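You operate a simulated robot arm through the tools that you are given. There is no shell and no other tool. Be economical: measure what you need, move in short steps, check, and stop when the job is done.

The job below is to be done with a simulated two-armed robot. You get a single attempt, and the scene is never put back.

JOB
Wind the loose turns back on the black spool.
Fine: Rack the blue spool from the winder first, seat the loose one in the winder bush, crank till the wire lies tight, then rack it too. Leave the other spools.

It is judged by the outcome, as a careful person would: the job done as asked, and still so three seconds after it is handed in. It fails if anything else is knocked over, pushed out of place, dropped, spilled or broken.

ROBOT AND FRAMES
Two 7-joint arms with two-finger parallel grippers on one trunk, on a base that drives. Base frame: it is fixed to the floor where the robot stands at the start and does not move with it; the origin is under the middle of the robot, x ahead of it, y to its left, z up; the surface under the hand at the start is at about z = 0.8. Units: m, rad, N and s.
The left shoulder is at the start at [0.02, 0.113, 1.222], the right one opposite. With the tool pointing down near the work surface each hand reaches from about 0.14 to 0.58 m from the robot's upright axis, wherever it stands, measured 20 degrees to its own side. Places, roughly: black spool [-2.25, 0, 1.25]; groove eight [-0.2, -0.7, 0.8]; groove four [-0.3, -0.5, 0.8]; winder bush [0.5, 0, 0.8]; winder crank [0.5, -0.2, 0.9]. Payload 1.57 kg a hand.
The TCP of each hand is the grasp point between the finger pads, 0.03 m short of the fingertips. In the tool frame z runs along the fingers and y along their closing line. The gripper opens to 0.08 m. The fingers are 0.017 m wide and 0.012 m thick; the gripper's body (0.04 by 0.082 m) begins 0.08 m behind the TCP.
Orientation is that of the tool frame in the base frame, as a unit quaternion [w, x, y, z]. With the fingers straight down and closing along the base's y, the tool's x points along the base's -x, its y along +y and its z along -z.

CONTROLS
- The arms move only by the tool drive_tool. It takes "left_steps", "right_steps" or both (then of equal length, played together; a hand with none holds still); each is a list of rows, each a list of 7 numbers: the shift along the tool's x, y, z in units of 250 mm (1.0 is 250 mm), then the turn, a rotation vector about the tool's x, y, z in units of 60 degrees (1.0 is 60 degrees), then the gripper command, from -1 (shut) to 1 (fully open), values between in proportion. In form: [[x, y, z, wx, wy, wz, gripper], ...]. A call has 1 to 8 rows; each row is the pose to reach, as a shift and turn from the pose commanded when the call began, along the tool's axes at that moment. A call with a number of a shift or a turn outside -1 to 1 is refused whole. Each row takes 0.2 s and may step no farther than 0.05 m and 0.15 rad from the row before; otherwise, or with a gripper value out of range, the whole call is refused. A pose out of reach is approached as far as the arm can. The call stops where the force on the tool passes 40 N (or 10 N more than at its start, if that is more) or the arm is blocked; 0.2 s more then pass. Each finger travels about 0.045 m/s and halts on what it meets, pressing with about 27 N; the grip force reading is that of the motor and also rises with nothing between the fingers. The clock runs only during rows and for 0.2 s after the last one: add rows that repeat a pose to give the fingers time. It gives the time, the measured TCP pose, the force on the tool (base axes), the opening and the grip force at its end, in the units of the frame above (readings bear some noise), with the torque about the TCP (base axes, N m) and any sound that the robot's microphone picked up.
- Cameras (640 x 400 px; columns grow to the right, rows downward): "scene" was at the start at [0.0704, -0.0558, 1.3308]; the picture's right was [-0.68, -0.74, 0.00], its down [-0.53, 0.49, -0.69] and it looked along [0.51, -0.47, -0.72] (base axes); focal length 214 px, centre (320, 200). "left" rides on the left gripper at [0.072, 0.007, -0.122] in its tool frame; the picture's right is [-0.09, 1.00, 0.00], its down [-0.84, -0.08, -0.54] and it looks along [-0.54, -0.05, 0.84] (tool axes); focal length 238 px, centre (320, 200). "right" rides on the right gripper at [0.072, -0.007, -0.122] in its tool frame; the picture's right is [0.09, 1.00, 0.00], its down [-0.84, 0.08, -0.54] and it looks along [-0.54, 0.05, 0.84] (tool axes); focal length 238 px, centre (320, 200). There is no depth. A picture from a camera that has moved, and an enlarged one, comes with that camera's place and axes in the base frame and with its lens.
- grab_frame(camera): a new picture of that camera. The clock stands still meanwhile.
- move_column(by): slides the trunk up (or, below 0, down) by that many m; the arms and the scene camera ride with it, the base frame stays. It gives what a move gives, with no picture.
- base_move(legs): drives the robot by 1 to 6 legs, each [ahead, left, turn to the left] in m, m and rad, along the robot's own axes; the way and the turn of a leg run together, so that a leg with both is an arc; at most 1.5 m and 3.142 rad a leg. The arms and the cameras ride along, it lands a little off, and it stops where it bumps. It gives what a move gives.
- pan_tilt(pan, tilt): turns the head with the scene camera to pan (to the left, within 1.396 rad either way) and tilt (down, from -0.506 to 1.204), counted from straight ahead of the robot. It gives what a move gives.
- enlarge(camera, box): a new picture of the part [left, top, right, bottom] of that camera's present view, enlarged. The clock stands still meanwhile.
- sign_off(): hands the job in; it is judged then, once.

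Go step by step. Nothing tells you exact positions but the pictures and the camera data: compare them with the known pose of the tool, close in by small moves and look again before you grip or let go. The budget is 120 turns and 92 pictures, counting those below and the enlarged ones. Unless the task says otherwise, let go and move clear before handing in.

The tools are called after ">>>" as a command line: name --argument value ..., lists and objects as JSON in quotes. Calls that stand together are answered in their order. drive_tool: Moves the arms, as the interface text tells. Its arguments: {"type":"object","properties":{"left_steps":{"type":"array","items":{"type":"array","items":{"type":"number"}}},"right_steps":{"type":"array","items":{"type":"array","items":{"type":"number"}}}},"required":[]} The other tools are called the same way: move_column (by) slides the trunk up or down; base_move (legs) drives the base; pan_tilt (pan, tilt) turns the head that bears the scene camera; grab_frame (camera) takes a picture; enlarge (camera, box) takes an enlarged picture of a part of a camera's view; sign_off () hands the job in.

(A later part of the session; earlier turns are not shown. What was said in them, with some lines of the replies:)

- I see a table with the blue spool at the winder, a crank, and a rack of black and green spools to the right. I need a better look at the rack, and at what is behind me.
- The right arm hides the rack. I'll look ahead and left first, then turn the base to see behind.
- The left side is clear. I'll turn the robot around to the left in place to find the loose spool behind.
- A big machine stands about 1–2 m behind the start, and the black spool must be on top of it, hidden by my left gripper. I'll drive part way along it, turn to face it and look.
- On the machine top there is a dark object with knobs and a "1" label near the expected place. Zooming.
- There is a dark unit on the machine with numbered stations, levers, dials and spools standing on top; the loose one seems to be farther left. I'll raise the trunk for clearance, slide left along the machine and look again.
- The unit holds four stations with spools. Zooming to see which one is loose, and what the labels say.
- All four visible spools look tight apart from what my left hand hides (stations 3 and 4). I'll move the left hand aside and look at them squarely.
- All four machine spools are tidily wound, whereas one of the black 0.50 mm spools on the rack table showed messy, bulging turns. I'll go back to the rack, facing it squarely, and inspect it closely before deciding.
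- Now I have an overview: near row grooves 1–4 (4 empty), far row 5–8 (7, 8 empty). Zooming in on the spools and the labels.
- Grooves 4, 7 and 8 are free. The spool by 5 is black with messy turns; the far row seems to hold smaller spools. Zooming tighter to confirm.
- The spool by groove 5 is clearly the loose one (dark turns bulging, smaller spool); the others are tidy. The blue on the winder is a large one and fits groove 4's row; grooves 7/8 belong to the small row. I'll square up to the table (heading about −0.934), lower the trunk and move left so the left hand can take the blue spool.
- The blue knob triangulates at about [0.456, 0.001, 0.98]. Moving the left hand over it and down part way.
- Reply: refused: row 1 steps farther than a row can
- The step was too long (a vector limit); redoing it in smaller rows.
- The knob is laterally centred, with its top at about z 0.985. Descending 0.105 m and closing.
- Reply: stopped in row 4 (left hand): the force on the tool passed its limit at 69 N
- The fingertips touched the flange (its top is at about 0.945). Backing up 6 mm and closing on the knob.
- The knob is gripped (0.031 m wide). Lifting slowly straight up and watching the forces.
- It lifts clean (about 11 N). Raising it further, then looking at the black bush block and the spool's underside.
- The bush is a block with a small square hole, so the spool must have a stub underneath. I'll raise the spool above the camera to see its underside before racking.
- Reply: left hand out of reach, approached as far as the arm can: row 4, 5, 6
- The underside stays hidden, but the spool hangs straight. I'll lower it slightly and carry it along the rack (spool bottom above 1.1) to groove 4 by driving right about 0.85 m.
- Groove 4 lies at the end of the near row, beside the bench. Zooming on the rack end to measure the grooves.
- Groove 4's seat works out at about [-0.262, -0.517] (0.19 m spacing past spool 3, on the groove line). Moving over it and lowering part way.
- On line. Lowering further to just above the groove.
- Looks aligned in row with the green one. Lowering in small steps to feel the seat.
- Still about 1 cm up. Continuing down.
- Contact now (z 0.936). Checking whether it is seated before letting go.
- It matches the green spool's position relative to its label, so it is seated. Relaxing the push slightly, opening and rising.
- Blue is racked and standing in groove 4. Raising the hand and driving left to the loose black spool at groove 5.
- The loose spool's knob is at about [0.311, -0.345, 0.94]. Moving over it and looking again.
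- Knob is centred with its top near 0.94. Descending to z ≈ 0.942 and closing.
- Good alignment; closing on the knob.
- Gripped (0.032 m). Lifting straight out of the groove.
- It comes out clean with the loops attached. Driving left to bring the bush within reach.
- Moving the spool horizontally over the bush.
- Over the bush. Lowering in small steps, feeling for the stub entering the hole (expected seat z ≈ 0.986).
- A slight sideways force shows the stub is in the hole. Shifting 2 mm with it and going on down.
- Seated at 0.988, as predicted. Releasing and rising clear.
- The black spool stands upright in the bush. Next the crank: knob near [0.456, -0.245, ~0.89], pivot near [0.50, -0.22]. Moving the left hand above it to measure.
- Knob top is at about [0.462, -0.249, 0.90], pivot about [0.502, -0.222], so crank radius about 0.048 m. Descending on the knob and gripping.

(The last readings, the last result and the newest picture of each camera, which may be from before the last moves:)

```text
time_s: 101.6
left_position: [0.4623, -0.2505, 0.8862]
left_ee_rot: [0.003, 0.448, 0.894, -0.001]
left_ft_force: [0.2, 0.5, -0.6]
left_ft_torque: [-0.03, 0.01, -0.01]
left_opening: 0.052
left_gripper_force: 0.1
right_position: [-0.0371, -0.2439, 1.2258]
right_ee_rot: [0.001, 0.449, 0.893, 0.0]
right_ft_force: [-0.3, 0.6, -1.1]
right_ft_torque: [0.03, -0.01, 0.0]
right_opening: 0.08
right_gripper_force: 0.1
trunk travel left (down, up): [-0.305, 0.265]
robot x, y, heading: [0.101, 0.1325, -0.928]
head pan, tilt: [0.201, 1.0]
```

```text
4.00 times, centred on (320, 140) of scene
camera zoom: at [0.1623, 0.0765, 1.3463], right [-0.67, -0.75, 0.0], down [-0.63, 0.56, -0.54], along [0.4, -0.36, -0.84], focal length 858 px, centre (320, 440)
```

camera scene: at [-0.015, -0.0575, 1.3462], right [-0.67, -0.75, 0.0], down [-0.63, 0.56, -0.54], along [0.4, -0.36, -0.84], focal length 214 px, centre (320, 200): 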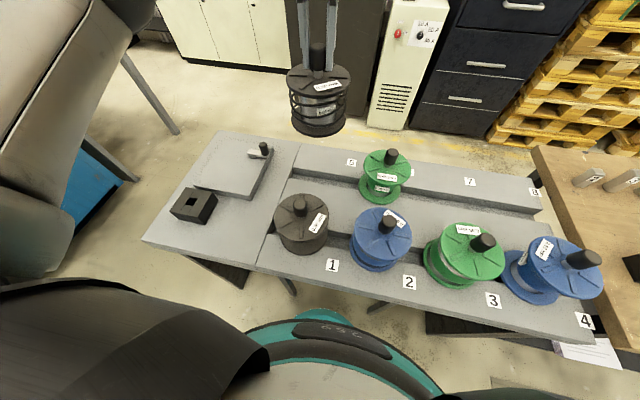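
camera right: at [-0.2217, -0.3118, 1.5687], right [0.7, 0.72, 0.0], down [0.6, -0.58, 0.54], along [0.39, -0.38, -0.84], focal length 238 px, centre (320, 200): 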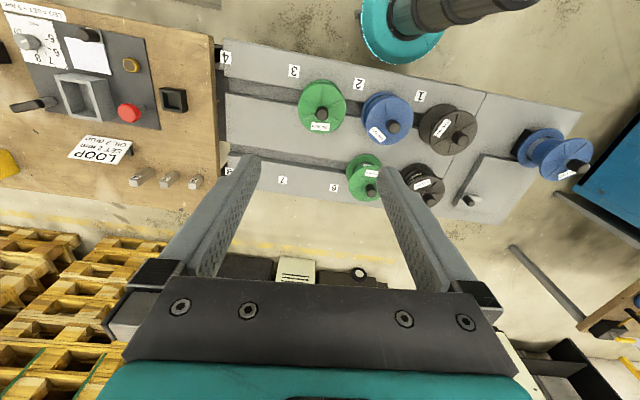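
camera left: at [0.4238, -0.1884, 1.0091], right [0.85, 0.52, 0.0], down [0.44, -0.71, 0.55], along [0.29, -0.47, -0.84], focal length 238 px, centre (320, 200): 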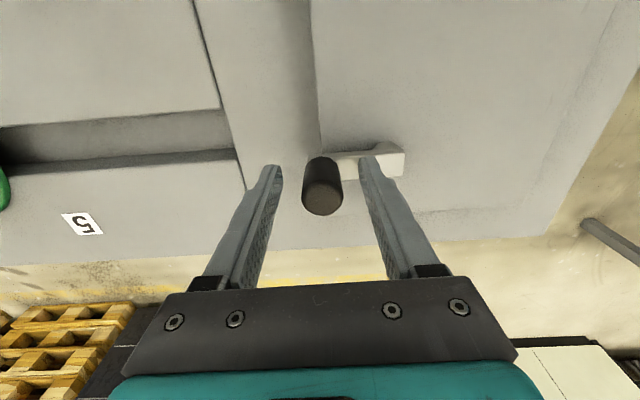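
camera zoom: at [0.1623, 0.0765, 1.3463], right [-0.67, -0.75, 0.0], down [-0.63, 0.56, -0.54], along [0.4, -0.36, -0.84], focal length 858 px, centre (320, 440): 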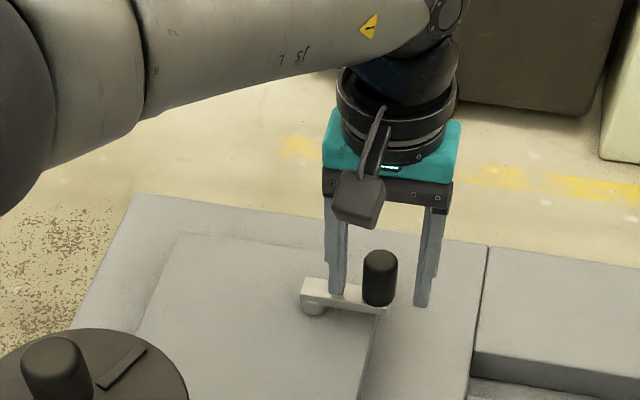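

Knob is between the fingers. Closing.

>>> drive_tool --left_steps '[[0, 0, 0, 0, 0, 0, -0.3], [0, 0, 0, 0, 0, 0, -1], [0, 0, 0, 0, 0, 0, -1], [0, 0, 0, 0, 0, 0, -1], [0, 0, 0, 0, 0, 0, -1]]'

```text
time_s: 102.8
left_position: [0.4628, -0.2507, 0.8871]
left_ee_rot: [0.002, 0.448, 0.894, -0.001]
left_ft_force: [3.3, 2.9, -0.4]
left_ft_torque: [-0.3, 0.45, 0.06]
left_opening: 0.0255
left_gripper_force: 37.3
right_position: [-0.0357, -0.244, 1.2256]
right_ee_rot: [0.0, 0.448, 0.894, 0.001]
right_ft_force: [1.0, -0.7, -0.2]
right_ft_torque: [-0.01, 0.02, 0.02]
right_opening: 0.0798
right_gripper_force: 0.1
trunk travel left (down, up): [-0.305, 0.265]
robot x, y, heading: [0.1013, 0.1337, -0.929]
head pan, tilt: [0.201, 1.0]
```

Gripped (0.0255 m). Turning the crank a quarter clockwise (seen from above) and watching the force, position and sound.

>>> drive_tool --left_steps '[[0.0378, 0.0037, 0, 0, 0, 0, -1], [0.0742, 0.0148, 0, 0, 0, 0, -1], [0.1078, 0.0327, 0, 0, 0, 0, -1], [0.1372, 0.0568, 0, 0, 0, 0, -1], [0.1613, 0.0862, 0, 0, 0, 0, -1], [0.1792, 0.1198, 0, 0, 0, 0, -1], [0.1903, 0.1561, 0, 0, 0, 0, -1], [0.194, 0.194, 0, 0, 0, 0, -1]]'

>>> enlarge --camera "scene" --box '[210, 90, 390, 250]'

```text
time_s: 104.6
left_position: [0.4708, -0.1814, 0.8866]
left_ee_rot: [0.003, 0.449, 0.894, -0.001]
left_ft_force: [0.7, -1.1, 0.3]
left_ft_torque: [0.0, 0.03, -0.01]
left_opening: 0.0
left_gripper_force: 21.6
right_position: [-0.0358, -0.2445, 1.2274]
right_ee_rot: [0.001, 0.448, 0.894, 0.001]
right_ft_force: [-0.1, 0.0, 0.0]
right_ft_torque: [0.0, 0.0, 0.0]
right_opening: 0.08
right_gripper_force: 0.0
trunk travel left (down, up): [-0.305, 0.265]
robot x, y, heading: [0.1049, 0.1335, -0.929]
head pan, tilt: [0.201, 1.0]
```

```text
2.50 times, centred on (300, 170) of scene
camera zoom: at [0.1624, 0.0765, 1.3463], right [-0.67, -0.75, 0.0], down [-0.63, 0.56, -0.54], along [0.4, -0.36, -0.84], focal length 536 px, centre (370, 275)
```

zoom: 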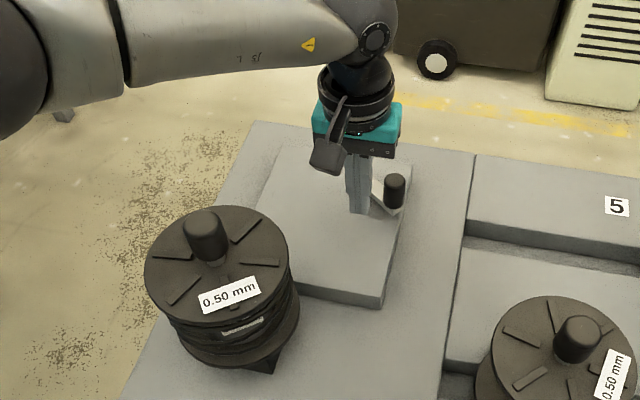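

The knob slipped out of the fingers part way; the crank turned some. I'll rise, open and look at the crank's new angle.

>>> drive_tool --left_steps '[[0, 0, -0.18, 0, 0, 0, -1], [0, 0, -0.36, 0, 0, 0, -1], [0, 0, -0.5, 0, 0, 0, 1], [0, 0, -0.5, 0, 0, 0, 1]]'

>>> enlarge --camera "left" --box '[160, 0, 480, 200]'

>>> enlarge --camera "scene" --box '[210, 110, 360, 230]'

```text
time_s: 105.6
left_position: [0.4692, -0.1799, 1.0104]
left_ee_rot: [0.001, 0.447, 0.894, -0.001]
left_ft_force: [-0.5, 0.4, -0.5]
left_ft_torque: [-0.02, -0.01, 0.03]
left_opening: 0.0497
left_gripper_force: 0.1
right_position: [-0.0357, -0.2437, 1.2265]
right_ee_rot: [-0.001, 0.449, 0.894, 0.001]
right_ft_force: [-0.6, -0.3, -0.2]
right_ft_torque: [0.02, 0.01, -0.01]
right_opening: 0.08
right_gripper_force: 0.0
trunk travel left (down, up): [-0.305, 0.265]
robot x, y, heading: [0.1011, 0.1321, -0.932]
head pan, tilt: [0.201, 1.0]
```

```text
2.00 times, centred on (320, 100) of left
camera zoom: at [0.4304, -0.1187, 1.1329], right [0.85, 0.52, 0.0], down [0.44, -0.71, 0.55], along [0.28, -0.46, -0.84], focal length 477 px, centre (320, 400)
```

zoom: 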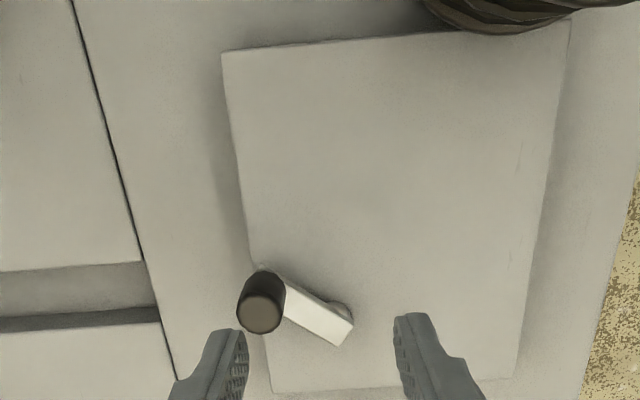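

```text
3.33 times, centred on (285, 170) of scene
camera zoom: at [0.1624, 0.0763, 1.3463], right [-0.67, -0.75, 0.0], down [-0.63, 0.56, -0.54], along [0.4, -0.36, -0.84], focal length 715 px, centre (437, 300)
```

zoom: 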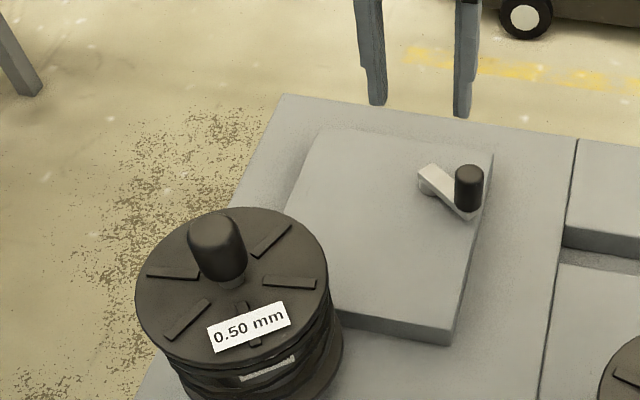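

The crank has moved about 38° and its fit gives pivot ≈ [0.504, -0.2205], radius 0.05. Since the knob is guided by the crank, I'll push it round from behind with the closed fingers as a rod instead of gripping.

>>> drive_tool --left_steps '[[-0.1, -0.09, 0, 0, 0, 0, -1], [-0.207, -0.186, 0, 0, 0, 0, -1], [-0.207, -0.186, 0, 0, 0, 0, -1], [-0.207, -0.186, 0.16, 0, 0, 0, -1], [-0.207, -0.186, 0.33, 0, 0, 0, -1], [-0.207, -0.186, 0.494, 0, 0, 0, -1], [-0.207, -0.186, 0.494, 0, 0, 0, -1]]'

>>> drive_tool --left_steps '[[0.0759, 0.0179, 0, 0, 0, 0, -1], [0.1393, 0.0635, 0, 0, 0, 0, -1], [0.1803, 0.1298, 0, 0, 0, 0, -1], [0.1929, 0.2069, 0, 0, 0, 0, -1], [0.175, 0.2828, 0, 0, 0, 0, -1], [0.1294, 0.3462, 0, 0, 0, 0, -1], [0.063, 0.3872, 0, 0, 0, 0, -1], [-0.014, 0.3998, 0, 0, 0, 0, -1]]'

>>> enlarge --camera "scene" --box '[210, 90, 390, 230]'

```text
time_s: 107.2
left_position: [0.4636, -0.2526, 0.8895]
left_ee_rot: [0.003, 0.449, 0.894, -0.001]
left_ft_force: [-0.4, 0.4, 1.5]
left_ft_torque: [-0.01, -0.02, 0.04]
left_opening: 0.0
left_gripper_force: 21.4
right_position: [-0.0353, -0.2429, 1.227]
right_ee_rot: [0.0, 0.449, 0.894, 0.001]
right_ft_force: [0.4, 0.2, -1.2]
right_ft_torque: [-0.01, 0.0, -0.01]
right_opening: 0.08
right_gripper_force: 0.0
trunk travel left (down, up): [-0.305, 0.265]
robot x, y, heading: [0.1013, 0.1382, -0.929]
head pan, tilt: [0.201, 1.0]
```

```text
time_s: 109.0
left_position: [0.5477, -0.1948, 0.8875]
left_ee_rot: [0.001, 0.448, 0.894, 0.0]
left_ft_force: [0.5, -0.6, -0.9]
left_ft_torque: [0.0, 0.02, 0.01]
left_opening: 0.0
left_gripper_force: 21.6
right_position: [-0.035, -0.2446, 1.2254]
right_ee_rot: [-0.001, 0.449, 0.894, 0.001]
right_ft_force: [0.6, -0.5, 0.5]
right_ft_torque: [0.01, 0.02, 0.03]
right_opening: 0.0797
right_gripper_force: 0.0
trunk travel left (down, up): [-0.305, 0.265]
robot x, y, heading: [0.1026, 0.1329, -0.929]
head pan, tilt: [0.201, 1.0]
```

```text
2.86 times, centred on (300, 160) of scene
camera zoom: at [0.1622, 0.076, 1.3463], right [-0.67, -0.75, 0.0], down [-0.63, 0.56, -0.54], along [0.4, -0.36, -0.84], focal length 613 px, centre (377, 314)
```

zoom: 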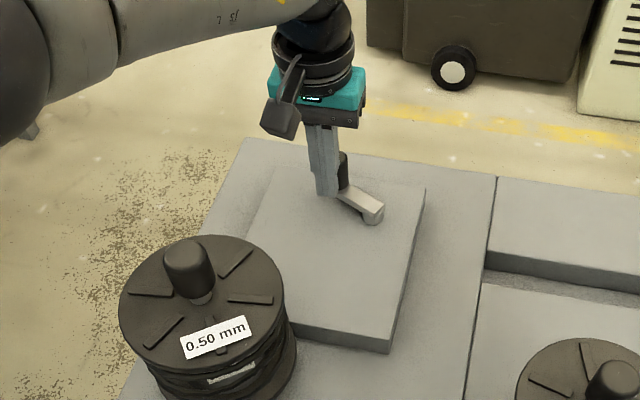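

Pushing works: the crank has gone about half a turn further. Now a full turn, same direction.

>>> drive_tool --left_steps '[[-0.1393, -0.0635, 0, 0, 0, 0, -1], [-0.1929, -0.2069, 0, 0, 0, 0, -1], [-0.1294, -0.3462, 0, 0, 0, 0, -1], [0.014, -0.3998, 0, 0, 0, 0, -1], [0.1533, -0.3363, 0, 0, 0, 0, -1], [0.2069, -0.1929, 0, 0, 0, 0, -1], [0.1434, -0.0536, 0, 0, 0, 0, -1], [0, 0, 0, 0, 0, 0, -1]]'

>>> enlarge --camera "scene" --box '[210, 90, 390, 230]'

```text
time_s: 110.8
left_position: [0.5471, -0.1923, 0.8888]
left_ee_rot: [0.002, 0.45, 0.893, 0.0]
left_ft_force: [0.0, -0.6, -0.8]
left_ft_torque: [-0.01, 0.01, 0.0]
left_opening: 0.0
left_gripper_force: 20.8
left hand out of reach, approached as far as the arm can: row 2, 3
right_position: [-0.0357, -0.2451, 1.227]
right_ee_rot: [-0.001, 0.449, 0.894, 0.001]
right_ft_force: [-0.4, -0.3, 0.2]
right_ft_torque: [0.02, 0.0, 0.03]
right_opening: 0.0798
right_gripper_force: 0.1
trunk travel left (down, up): [-0.305, 0.265]
robot x, y, heading: [0.1049, 0.1281, -0.935]
head pan, tilt: [0.201, 1.0]
```

```text
2.86 times, centred on (300, 160) of scene
camera zoom: at [0.1621, 0.0757, 1.3463], right [-0.67, -0.75, 0.0], down [-0.63, 0.56, -0.54], along [0.4, -0.36, -0.84], focal length 613 px, centre (377, 314)
```

zoom: 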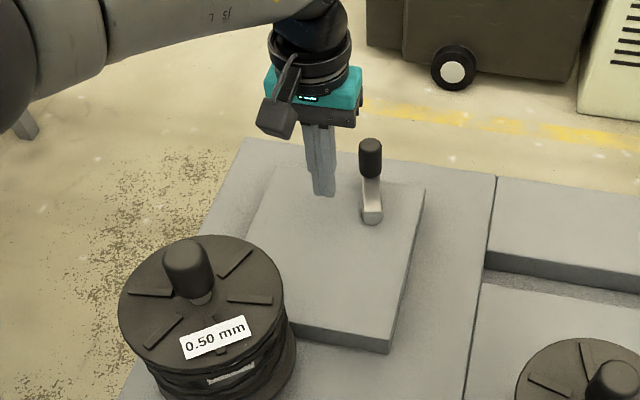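

The far side of the circle was out of reach, so the rod slipped past the knob; the crank now points away from me. I'll raise the hand, drive 6 cm closer and carry on.

>>> drive_tool --left_steps '[[0, 0, -0.18, 0, 0, 0, -1], [0, 0, -0.36, 0, 0, 0, -1], [0, 0, -0.5, 0, 0, 0, -1]]'

>>> base_move --legs '[[0.06, 0, 0]]'

>>> grab_frame --camera "left"

```text
time_s: 111.6
left_position: [0.5442, -0.1927, 1.0149]
left_ee_rot: [0.002, 0.449, 0.894, -0.001]
left_ft_force: [-0.6, 1.1, -0.4]
left_ft_torque: [0.01, -0.01, -0.01]
left_opening: 0.0003
left_gripper_force: 21.6
right_position: [-0.0353, -0.243, 1.2265]
right_ee_rot: [0.0, 0.448, 0.894, 0.001]
right_ft_force: [0.1, 0.0, 0.7]
right_ft_torque: [-0.01, -0.01, 0.02]
right_opening: 0.0799
right_gripper_force: 0.2
trunk travel left (down, up): [-0.305, 0.265]
robot x, y, heading: [0.102, 0.1321, -0.928]
head pan, tilt: [0.201, 1.0]
```

```text
time_s: 112.6
left_position: [0.5733, -0.2291, 1.0157]
left_ee_rot: [0.002, 0.448, 0.894, -0.001]
left_ft_force: [0.0, 0.0, 1.4]
left_ft_torque: [-0.01, 0.04, -0.01]
left_opening: 0.0001
left_gripper_force: 21.2
right_position: [-0.0084, -0.2797, 1.2262]
right_ee_rot: [0.0, 0.448, 0.894, 0.001]
right_ft_force: [0.0, -0.1, 0.3]
right_ft_torque: [-0.03, -0.02, -0.01]
right_opening: 0.0801
right_gripper_force: 0.0
trunk travel left (down, up): [-0.305, 0.265]
robot x, y, heading: [0.1251, 0.1, -0.931]
head pan, tilt: [0.201, 1.0]
stopped in leg 1: the robot was blocked; the commanded pose is now the measured one
```

```text
21 pictures are left
camera left: at [0.5343, -0.1671, 1.1368], right [0.85, 0.52, 0.0], down [0.44, -0.71, 0.55], along [0.28, -0.47, -0.84], focal length 238 px, centre (320, 200)
```

left: 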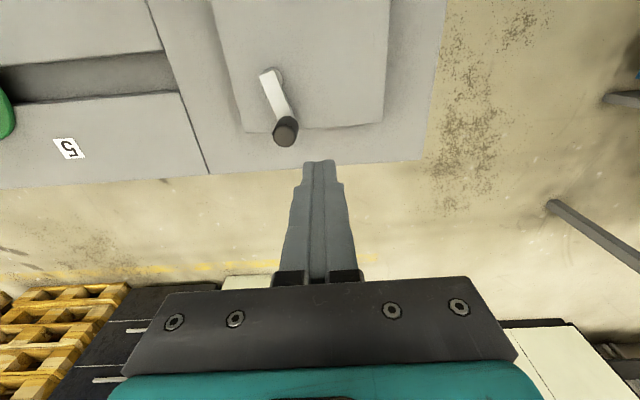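

The base met something after 4 cm, but the pivot measures unchanged, so the table has not moved. I'll back off 8 mm to be free of it, then continue.

>>> base_move --legs '[[-0.008, 0, 0]]'

```text
time_s: 113.3
left_position: [0.567, -0.2224, 1.0147]
left_ee_rot: [0.003, 0.449, 0.894, -0.002]
left_ft_force: [0.6, 0.6, 0.0]
left_ft_torque: [-0.02, -0.03, 0.0]
left_opening: 0.0
left_gripper_force: 20.7
right_position: [-0.0145, -0.2728, 1.2261]
right_ee_rot: [0.0, 0.448, 0.894, 0.001]
right_ft_force: [-0.4, -0.8, -0.2]
right_ft_torque: [0.0, -0.01, 0.01]
right_opening: 0.08
right_gripper_force: 0.1
trunk travel left (down, up): [-0.305, 0.265]
robot x, y, heading: [0.1264, 0.1013, -0.934]
head pan, tilt: [0.201, 1.0]
```

Placing the rod behind the knob and pushing a full turn.

>>> drive_tool --left_steps '[[0.057, -0.024, 0.05, 0, 0, 0, -1], [0.057, -0.024, 0.2, 0, 0, 0, -1], [0.057, -0.024, 0.36, 0, 0, 0, -1], [0.057, -0.024, 0.508, 0, 0, 0, -1], [0.057, -0.024, 0.508, 0, 0, 0, -1]]'

>>> drive_tool --left_steps '[[-0.0932, -0.1214, 0, 0, 0, 0, -1], [-0.0732, -0.2732, 0, 0, 0, 0, -1], [0.0482, -0.3664, 0, 0, 0, 0, -1], [0.2, -0.3464, 0, 0, 0, 0, -1], [0.2932, -0.225, 0, 0, 0, 0, -1], [0.2732, -0.0732, 0, 0, 0, 0, -1], [0.1518, 0.02, 0, 0, 0, 0, -1], [0, 0, 0, 0, 0, 0, -1]]'

>>> enlarge --camera "scene" --box '[190, 80, 390, 240]'

```text
time_s: 114.5
left_position: [0.5553, -0.2149, 0.8883]
left_ee_rot: [0.002, 0.449, 0.894, -0.001]
left_ft_force: [-0.1, -0.8, 0.5]
left_ft_torque: [-0.02, -0.01, 0.02]
left_opening: 0.0
left_gripper_force: 21.9
right_position: [-0.0137, -0.2738, 1.2271]
right_ee_rot: [0.001, 0.447, 0.894, 0.001]
right_ft_force: [-0.4, 0.9, -0.7]
right_ft_torque: [-0.01, -0.02, 0.02]
right_opening: 0.0802
right_gripper_force: 0.1
trunk travel left (down, up): [-0.305, 0.265]
robot x, y, heading: [0.1228, 0.1023, -0.927]
head pan, tilt: [0.201, 1.0]
```

```text
time_s: 116.3
left_position: [0.554, -0.214, 0.8876]
left_ee_rot: [0.001, 0.449, 0.894, -0.001]
left_ft_force: [-0.1, -0.2, -0.9]
left_ft_torque: [0.04, 0.02, 0.05]
left_opening: 0.0
left_gripper_force: 21.6
right_position: [-0.0138, -0.273, 1.2268]
right_ee_rot: [0.0, 0.448, 0.894, 0.001]
right_ft_force: [-0.3, 0.3, -0.7]
right_ft_torque: [-0.01, -0.04, 0.0]
right_opening: 0.0801
right_gripper_force: 0.1
trunk travel left (down, up): [-0.305, 0.265]
robot x, y, heading: [0.1248, 0.1037, -0.931]
head pan, tilt: [0.201, 1.0]
```

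```text
2.50 times, centred on (290, 160) of scene
camera zoom: at [0.1835, 0.0463, 1.3463], right [-0.67, -0.75, 0.0], down [-0.63, 0.56, -0.54], along [0.4, -0.36, -0.84], focal length 536 px, centre (395, 300)
```

zoom: 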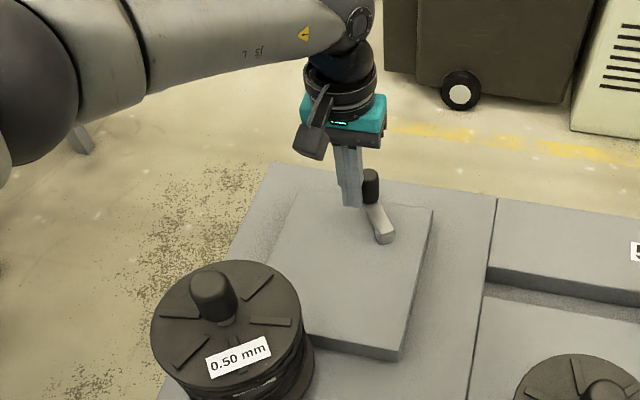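

A clean full turn. Repeating.

>>> drive_tool --left_steps '[[-0.0932, -0.1214, 0, 0, 0, 0, -1], [-0.0732, -0.2732, 0, 0, 0, 0, -1], [0.0482, -0.3664, 0, 0, 0, 0, -1], [0.2, -0.3464, 0, 0, 0, 0, -1], [0.2932, -0.225, 0, 0, 0, 0, -1], [0.2732, -0.0732, 0, 0, 0, 0, -1], [0.1518, 0.02, 0, 0, 0, 0, -1], [0, 0, 0, 0, 0, 0, -1]]'

>>> drive_tool --left_steps '[[-0.0932, -0.1214, 0, 0, 0, 0, -1], [-0.0732, -0.2732, 0, 0, 0, 0, -1], [0.0482, -0.3664, 0, 0, 0, 0, -1], [0.2, -0.3464, 0, 0, 0, 0, -1], [0.2932, -0.225, 0, 0, 0, 0, -1], [0.2732, -0.0732, 0, 0, 0, 0, -1], [0.1518, 0.02, 0, 0, 0, 0, -1], [0, 0, 0, 0, 0, 0, -1]]'

>>> enlarge --camera "scene" --box '[200, 130, 360, 270]'

```text
time_s: 118.1
left_position: [0.5556, -0.2165, 0.8873]
left_ee_rot: [0.003, 0.448, 0.894, -0.001]
left_ft_force: [0.0, -0.4, 0.6]
left_ft_torque: [0.0, -0.03, -0.01]
left_opening: 0.0001
left_gripper_force: 21.2
right_position: [-0.0136, -0.2743, 1.2261]
right_ee_rot: [-0.001, 0.448, 0.894, 0.002]
right_ft_force: [-0.1, -0.2, 0.5]
right_ft_torque: [0.03, 0.02, 0.01]
right_opening: 0.0801
right_gripper_force: 0.0
trunk travel left (down, up): [-0.305, 0.265]
robot x, y, heading: [0.125, 0.1058, -0.925]
head pan, tilt: [0.201, 1.0]
```

```text
time_s: 119.9
left_position: [0.5559, -0.2145, 0.888]
left_ee_rot: [0.002, 0.448, 0.894, -0.001]
left_ft_force: [0.1, -0.1, 0.2]
left_ft_torque: [0.0, 0.0, 0.01]
left_opening: 0.0
left_gripper_force: 21.2
right_position: [-0.0152, -0.2732, 1.2263]
right_ee_rot: [0.0, 0.448, 0.894, 0.001]
right_ft_force: [-0.1, 0.0, 0.4]
right_ft_torque: [0.01, 0.0, 0.0]
right_opening: 0.08
right_gripper_force: 0.0
trunk travel left (down, up): [-0.305, 0.265]
robot x, y, heading: [0.1268, 0.1035, -0.927]
head pan, tilt: [0.201, 1.0]
```

```text
2.86 times, centred on (280, 200) of scene
camera zoom: at [0.1838, 0.0462, 1.3463], right [-0.67, -0.75, 0.0], down [-0.63, 0.56, -0.54], along [0.4, -0.36, -0.84], focal length 613 px, centre (434, 200)
```

zoom: 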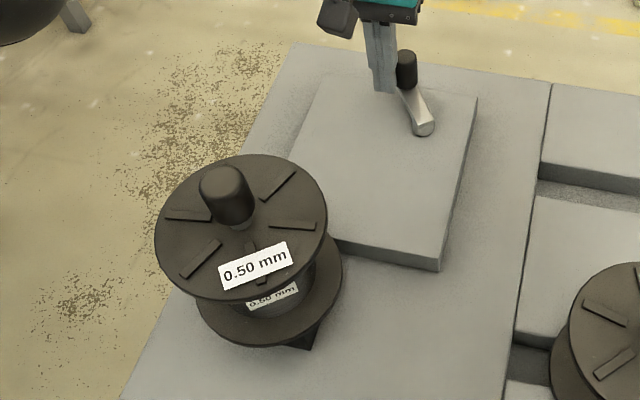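

The loose turns are gone and the wire lies tight. A closer look to confirm before taking the spool off.

>>> enlarge --camera "scene" --box '[235, 180, 295, 230]'

>>> drive_tool --left_steps '[[0.03, 0.03, 0, 0, 0, 0, -1], [0.03, 0.03, -0.18, 0, 0, 0, -1], [0.03, 0.03, -0.36, 0, 0, 0, -1], [0.03, 0.03, -0.54, 0, 0, 0, -1], [0.03, 0.03, -0.7, 0, 0, 0, 0], [0.03, 0.03, -0.82, 0, 0, 0, 1], [0.03, 0.03, -0.82, 0, 0, 0, 1]]'

```text
8.00 times, centred on (265, 205) of scene
camera zoom: at [0.1838, 0.0462, 1.3463], right [-0.67, -0.75, 0.0], down [-0.63, 0.56, -0.54], along [0.4, -0.36, -0.84], focal length 1716 px, centre (760, 160)
```

zoom: 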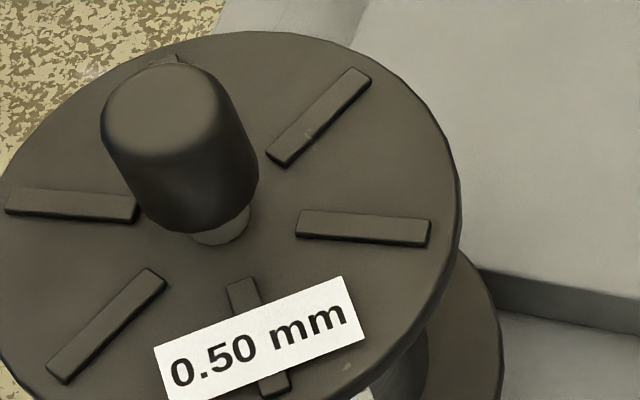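

```text
time_s: 121.5
left_position: [0.5562, -0.2051, 1.0919]
left_ee_rot: [0.002, 0.447, 0.894, -0.001]
left_ft_force: [-0.2, 0.7, -0.9]
left_ft_torque: [-0.03, 0.0, 0.0]
left_opening: 0.066
left_gripper_force: 0.1
right_position: [-0.0133, -0.2731, 1.2263]
right_ee_rot: [0.0, 0.448, 0.894, 0.0]
right_ft_force: [-0.5, 0.1, 0.4]
right_ft_torque: [-0.01, -0.01, 0.0]
right_opening: 0.0803
right_gripper_force: 0.1
trunk travel left (down, up): [-0.305, 0.265]
robot x, y, heading: [0.1223, 0.1005, -0.936]
head pan, tilt: [0.201, 1.0]
```

Confirmed. Moving the open hand back over the spool in the bush.

>>> drive_tool --left_steps '[[0.178, 0.035, 0, 0, 0, 0, 1], [0.355, 0.07, 0, 0, 0, 0, 1], [0.533, 0.105, 0, 0, 0, 0, 1], [0.71, 0.14, 0, 0, 0, 0, 1], [0.888, 0.176, 0, 0, 0, 0, 1], [0.888, 0.176, 0, 0, 0, 0, 1]]'

>>> grab_frame --camera "left"

```text
time_s: 122.9
left_position: [0.4586, 0.0001, 1.0918]
left_ee_rot: [0.002, 0.447, 0.894, -0.002]
left_ft_force: [-0.2, 0.5, 0.2]
left_ft_torque: [0.01, -0.03, -0.03]
left_opening: 0.0796
left_gripper_force: 0.2
right_position: [-0.0135, -0.2743, 1.2262]
right_ee_rot: [0.0, 0.448, 0.894, 0.001]
right_ft_force: [0.3, 0.8, 0.9]
right_ft_torque: [-0.01, -0.01, -0.01]
right_opening: 0.0798
right_gripper_force: 0.0
trunk travel left (down, up): [-0.305, 0.265]
robot x, y, heading: [0.1235, 0.1017, -0.926]
head pan, tilt: [0.201, 1.0]
```

```text
17 pictures are left
camera left: at [0.421, 0.0619, 1.2141], right [0.85, 0.52, 0.0], down [0.44, -0.71, 0.55], along [0.28, -0.47, -0.84], focal length 238 px, centre (320, 200)
```

left: 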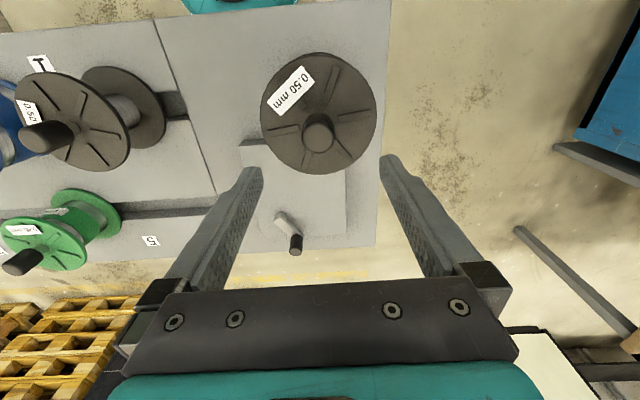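

Aligned. Descending to z ≈ 0.988 and gripping.

>>> drive_tool --left_steps '[[0, 0, 0.15, 0, 0, 0, 1], [0, 0, 0.3, 0, 0, 0, 1], [0, 0, 0.413, 0, 0, 0, 1], [0, 0, 0.413, 0, 0, 0, 0], [0, 0, 0.413, 0, 0, 0, -1], [0, 0, 0.413, 0, 0, 0, -1], [0, 0, 0.413, 0, 0, 0, -1], [0, 0, 0.413, 0, 0, 0, -1]]'

>>> drive_tool --left_steps '[[0, 0, 0, 0, 0, 0, -1], [0, 0, 0, 0, 0, 0, -1]]'

```text
time_s: 124.7
left_position: [0.4577, -0.0006, 0.9868]
left_ee_rot: [0.001, 0.449, 0.894, -0.003]
left_ft_force: [-3.2, -1.2, 0.2]
left_ft_torque: [-0.29, 0.12, -0.03]
left_opening: 0.0316
left_gripper_force: 27.0
right_position: [-0.0135, -0.2732, 1.2263]
right_ee_rot: [0.0, 0.448, 0.894, 0.001]
right_ft_force: [0.6, 0.4, 0.1]
right_ft_torque: [0.03, 0.02, -0.01]
right_opening: 0.0798
right_gripper_force: 0.0
trunk travel left (down, up): [-0.305, 0.265]
robot x, y, heading: [0.1264, 0.1033, -0.931]
head pan, tilt: [0.201, 1.0]
```

```text
time_s: 125.3
left_position: [0.4585, 0.0003, 0.9865]
left_ee_rot: [0.001, 0.449, 0.894, -0.002]
left_ft_force: [-4.3, -2.6, -0.7]
left_ft_torque: [-0.43, 0.34, -0.01]
left_opening: 0.0318
left_gripper_force: 27.2
right_position: [-0.0139, -0.2738, 1.2273]
right_ee_rot: [0.001, 0.448, 0.894, 0.001]
right_ft_force: [0.0, -0.7, -0.1]
right_ft_torque: [0.0, -0.03, 0.0]
right_opening: 0.08
right_gripper_force: 0.0
trunk travel left (down, up): [-0.305, 0.265]
robot x, y, heading: [0.1226, 0.1043, -0.937]
head pan, tilt: [0.201, 1.0]
```

Gripped. Lifting the spool straight out and up.

>>> drive_tool --left_steps '[[0, 0, -0.06, 0, 0, 0, -1], [0, 0, -0.14, 0, 0, 0, -1], [0, 0, -0.28, 0, 0, 0, -1], [0, 0, -0.44, 0, 0, 0, -1], [0, 0, -0.6, 0, 0, 0, -1], [0, 0, -0.76, 0, 0, 0, -1], [0, 0, -0.9, 0, 0, 0, -1], [0, 0, -0.9, 0, 0, 0, -1]]'

>>> base_move --legs '[[-0.035, 0, 0], [0, -0.836, 0]]'

>>> grab_frame --camera "scene"

```text
time_s: 127.1
left_position: [0.4597, -0.0009, 1.2123]
left_ee_rot: [0.001, 0.449, 0.893, 0.0]
left_ft_force: [0.2, 0.4, -11.0]
left_ft_torque: [0.08, -0.16, 0.0]
left_opening: 0.0315
left_gripper_force: 26.6
right_position: [-0.0118, -0.274, 1.2254]
right_ee_rot: [-0.001, 0.448, 0.894, 0.0]
right_ft_force: [-0.5, 0.9, -0.2]
right_ft_torque: [-0.01, -0.02, 0.01]
right_opening: 0.08
right_gripper_force: 0.0
trunk travel left (down, up): [-0.305, 0.265]
robot x, y, heading: [0.1254, 0.1017, -0.928]
head pan, tilt: [0.201, 1.0]
```

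```text
time_s: 132.0
left_position: [-0.2242, -0.4683, 1.2127]
left_ee_rot: [0.001, 0.448, 0.894, -0.002]
left_ft_force: [0.0, 0.2, -11.9]
left_ft_torque: [0.07, -0.13, 0.04]
left_opening: 0.0316
left_gripper_force: 26.8
right_position: [-0.6953, -0.7387, 1.2259]
right_ee_rot: [-0.001, 0.449, 0.893, 0.0]
right_ft_force: [-0.3, -0.2, -0.2]
right_ft_torque: [-0.01, 0.02, -0.01]
right_opening: 0.0803
right_gripper_force: 0.0
trunk travel left (down, up): [-0.305, 0.265]
robot x, y, heading: [-0.5588, -0.3652, -0.93]
head pan, tilt: [0.201, 1.0]
```

```text
16 pictures are left
camera scene: at [-0.4978, -0.4197, 1.3462], right [-0.67, -0.74, 0.0], down [-0.63, 0.56, -0.54], along [0.4, -0.36, -0.84], focal length 214 px, centre (320, 200)
```

scene: 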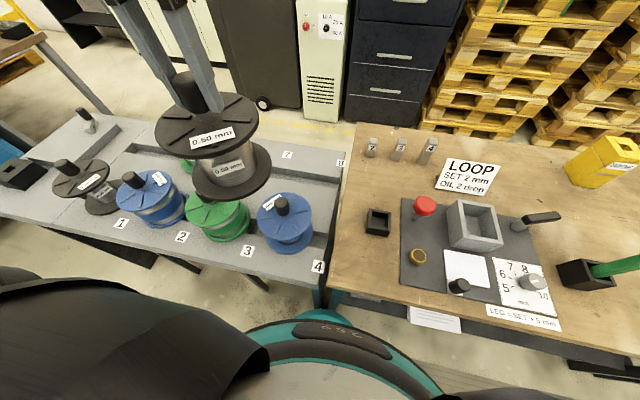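

The wire is tight and silver now. Groove 8's seat works out at about [-0.151, -0.681]; moving over it and lowering part way.

>>> drive_tool --left_steps '[[-0.171, -0.055, 0, 0, 0, 0, -1], [-0.343, -0.11, 0, 0, 0, 0, -1], [-0.514, -0.165, 0, 0, 0, 0, -1], [-0.686, -0.22, 0, 0, 0, 0, -1], [-0.857, -0.275, 0, 0, 0, 0, -1], [-0.857, -0.275, 0.18, 0, 0, 0, -1], [-0.857, -0.275, 0.36, 0, 0, 0, -1], [-0.857, -0.275, 0.54, 0, 0, 0, -1]]'

>>> drive_tool --left_steps '[[0, 0, 0.12, 0, 0, 0, -1], [0, 0, 0.24, 0, 0, 0, -1], [0, 0, 0.36, 0, 0, 0, -1], [0, 0, 0.4, 0, 0, 0, -1], [0, 0, 0.4, 0, 0, 0, -1]]'

>>> enlarge --camera "scene" --box '[180, 80, 380, 240]'

```text
time_s: 133.8
left_position: [-0.1497, -0.6819, 1.0798]
left_ee_rot: [0.002, 0.449, 0.894, 0.0]
left_ft_force: [-0.2, -0.7, -10.7]
left_ft_torque: [-0.15, 0.12, -0.03]
left_opening: 0.0317
left_gripper_force: 27.1
right_position: [-0.6946, -0.7404, 1.2271]
right_ee_rot: [-0.002, 0.449, 0.894, 0.0]
right_ft_force: [-0.4, 0.1, -0.2]
right_ft_torque: [0.0, 0.0, -0.01]
right_opening: 0.0798
right_gripper_force: 0.0
trunk travel left (down, up): [-0.305, 0.265]
robot x, y, heading: [-0.5603, -0.3629, -0.928]
head pan, tilt: [0.201, 1.0]
```

```text
time_s: 135.0
left_position: [-0.1513, -0.6832, 0.9798]
left_ee_rot: [0.002, 0.45, 0.893, -0.001]
left_ft_force: [-0.7, -0.5, -12.1]
left_ft_torque: [-0.02, 0.07, -0.01]
left_opening: 0.0319
left_gripper_force: 26.2
right_position: [-0.6956, -0.7396, 1.2263]
right_ee_rot: [0.0, 0.449, 0.894, 0.001]
right_ft_force: [0.6, 0.4, 0.0]
right_ft_torque: [0.01, -0.03, -0.01]
right_opening: 0.0801
right_gripper_force: 0.1
trunk travel left (down, up): [-0.305, 0.265]
robot x, y, heading: [-0.5604, -0.3675, -0.93]
head pan, tilt: [0.201, 1.0]
```

```text
2.50 times, centred on (280, 160) of scene
camera zoom: at [-0.4974, -0.4199, 1.3462], right [-0.67, -0.74, 0.0], down [-0.63, 0.56, -0.54], along [0.4, -0.36, -0.84], focal length 536 px, centre (420, 300)
```

zoom: 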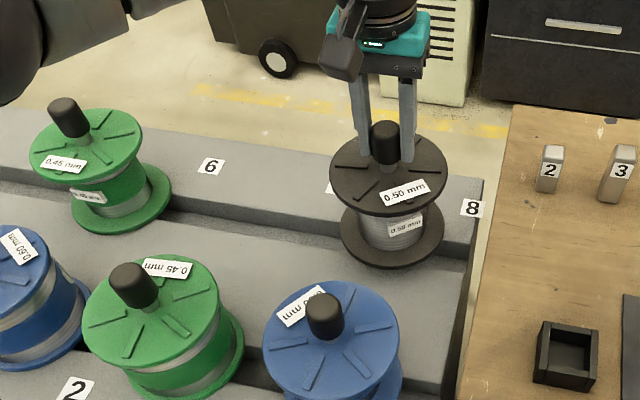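

Well placed over the groove left of label 8. Lowering to the seat (expected z ≈ 0.942).

>>> drive_tool --left_steps '[[0, 0, 0.05, 0, 0, 0, -1], [0, 0, 0.09, 0, 0, 0, -1], [0, 0, 0.12, 0, 0, 0, -1], [0, 0, 0.14, 0, 0, 0, -1], [0, 0, 0.153, 0, 0, 0, -1], [0, 0, 0.162, 0, 0, 0, -1]]'

>>> enlarge --camera "scene" --box '[230, 100, 370, 210]'

```text
time_s: 136.4
left_position: [-0.1512, -0.6839, 0.9414]
left_ee_rot: [0.004, 0.449, 0.894, -0.003]
left_ft_force: [3.5, -0.8, 18.9]
left_ft_torque: [0.42, -0.5, 0.04]
left_opening: 0.0317
left_gripper_force: 26.9
right_position: [-0.6977, -0.7387, 1.2271]
right_ee_rot: [0.0, 0.448, 0.894, 0.002]
right_ft_force: [0.5, -0.3, -0.3]
right_ft_torque: [-0.01, 0.03, -0.01]
right_opening: 0.0802
right_gripper_force: 0.1
trunk travel left (down, up): [-0.305, 0.265]
robot x, y, heading: [-0.5573, -0.3649, -0.929]
head pan, tilt: [0.201, 1.0]
```

```text
3.64 times, centred on (300, 155) of scene
camera zoom: at [-0.4989, -0.4187, 1.3465], right [-0.67, -0.74, 0.0], down [-0.63, 0.56, -0.54], along [0.4, -0.36, -0.84], focal length 780 px, centre (393, 364)
```

zoom: 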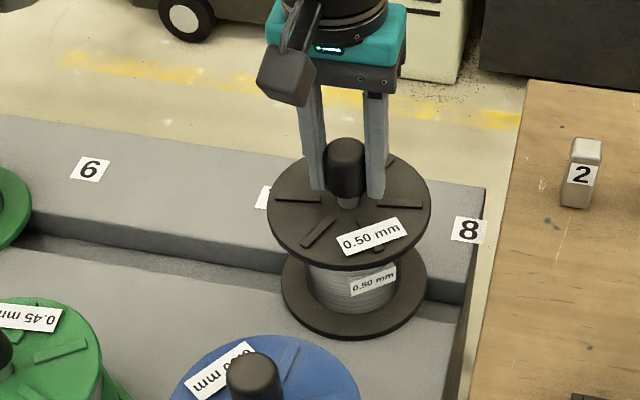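

Seated at 0.941, exactly as expected. Easing off, releasing and rising clear.

>>> drive_tool --left_steps '[[0, 0, -0.012, 0, 0, 0, -1], [0, 0, -0.012, 0, 0, 0, 0.2], [0, 0, -0.012, 0, 0, 0, 0.8], [0, 0, -0.012, 0, 0, 0, 1], [0, 0, -0.012, 0, 0, 0, 1], [0, 0, -0.15, 0, 0, 0, 1], [0, 0, -0.33, 0, 0, 0, 1], [0, 0, -0.5, 0, 0, 0, 1]]'

>>> drive_tool --left_steps '[[0, 0, -0.18, 0, 0, 0, 1], [0, 0, -0.36, 0, 0, 0, 1], [0, 0, -0.5, 0, 0, 0, 1]]'

>>> grab_frame --camera "scene"

>>> enlarge --camera "scene" --box '[160, 110, 360, 270]'

```text
time_s: 138.2
left_position: [-0.1526, -0.6811, 1.0648]
left_ee_rot: [0.001, 0.449, 0.893, -0.001]
left_ft_force: [-0.1, 0.2, 0.4]
left_ft_torque: [0.0, 0.01, 0.03]
left_opening: 0.0801
left_gripper_force: 0.0
right_position: [-0.6952, -0.7391, 1.2265]
right_ee_rot: [0.001, 0.449, 0.894, 0.001]
right_ft_force: [-0.8, 0.5, 0.3]
right_ft_torque: [-0.02, -0.01, -0.01]
right_opening: 0.0801
right_gripper_force: 0.2
trunk travel left (down, up): [-0.305, 0.265]
robot x, y, heading: [-0.56, -0.3672, -0.936]
head pan, tilt: [0.201, 1.0]
```

```text
time_s: 139.0
left_position: [-0.1516, -0.6815, 1.1898]
left_ee_rot: [0.002, 0.449, 0.893, -0.001]
left_ft_force: [-0.3, 0.3, 0.5]
left_ft_torque: [-0.02, -0.04, 0.03]
left_opening: 0.0801
left_gripper_force: 0.0
right_position: [-0.6964, -0.7385, 1.2264]
right_ee_rot: [0.0, 0.448, 0.894, 0.001]
right_ft_force: [-0.6, -0.5, -0.6]
right_ft_torque: [0.04, -0.02, 0.02]
right_opening: 0.0801
right_gripper_force: 0.1
trunk travel left (down, up): [-0.305, 0.265]
robot x, y, heading: [-0.5565, -0.3669, -0.933]
head pan, tilt: [0.201, 1.0]
```

```text
13 pictures are left
camera scene: at [-0.4985, -0.4192, 1.3463], right [-0.67, -0.74, 0.0], down [-0.63, 0.56, -0.54], along [0.4, -0.36, -0.84], focal length 214 px, centre (320, 200)
```

scene: 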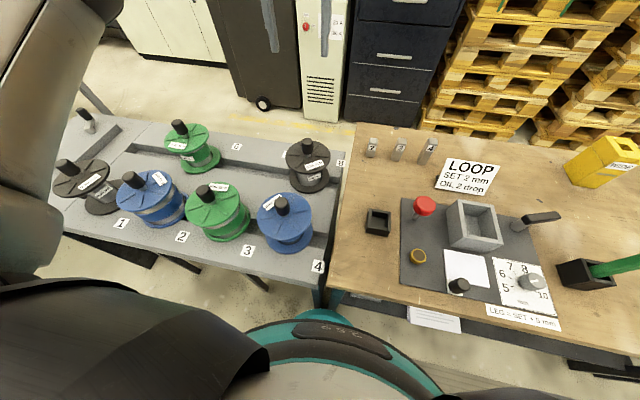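

```text
2.50 times, centred on (260, 190) of scene
camera zoom: at [-0.4985, -0.4192, 1.3463], right [-0.67, -0.74, 0.0], down [-0.63, 0.56, -0.54], along [0.4, -0.36, -0.84], focal length 536 px, centre (470, 225)
```

zoom: 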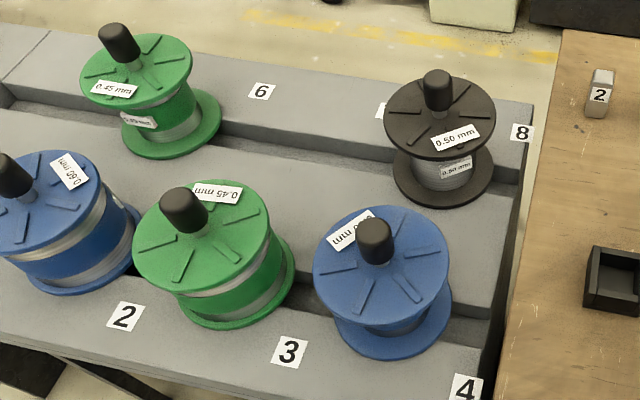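

Both spools stand level in free grooves, blue in 4 and black in 8 with its wire tight. The other spools are where they were, and both hands are clear, so I'm handing in.

>>> sign_off

```text
The job is handed in.
```

The job is done and handed in: the black spool's loose turns are wound tight and it is racked in groove 8, with the blue spool racked in groove 4.

I took the black spool beside groove 5 as the loose one, because its turns were visibly bulging. The rough position you gave (about [-2.25, 0, 1.25]) led to four spools on the machine behind, and all of them looked tightly wound.

You named no grooves, so I used two of the free ones (4, 7 and 8 were empty).

While I was moving closer to crank, the base was blocked once, probably by the table. I backed off, and a check of the crank's position showed the table had not shifted. In the last pictures, the other spools in view were still in their places.
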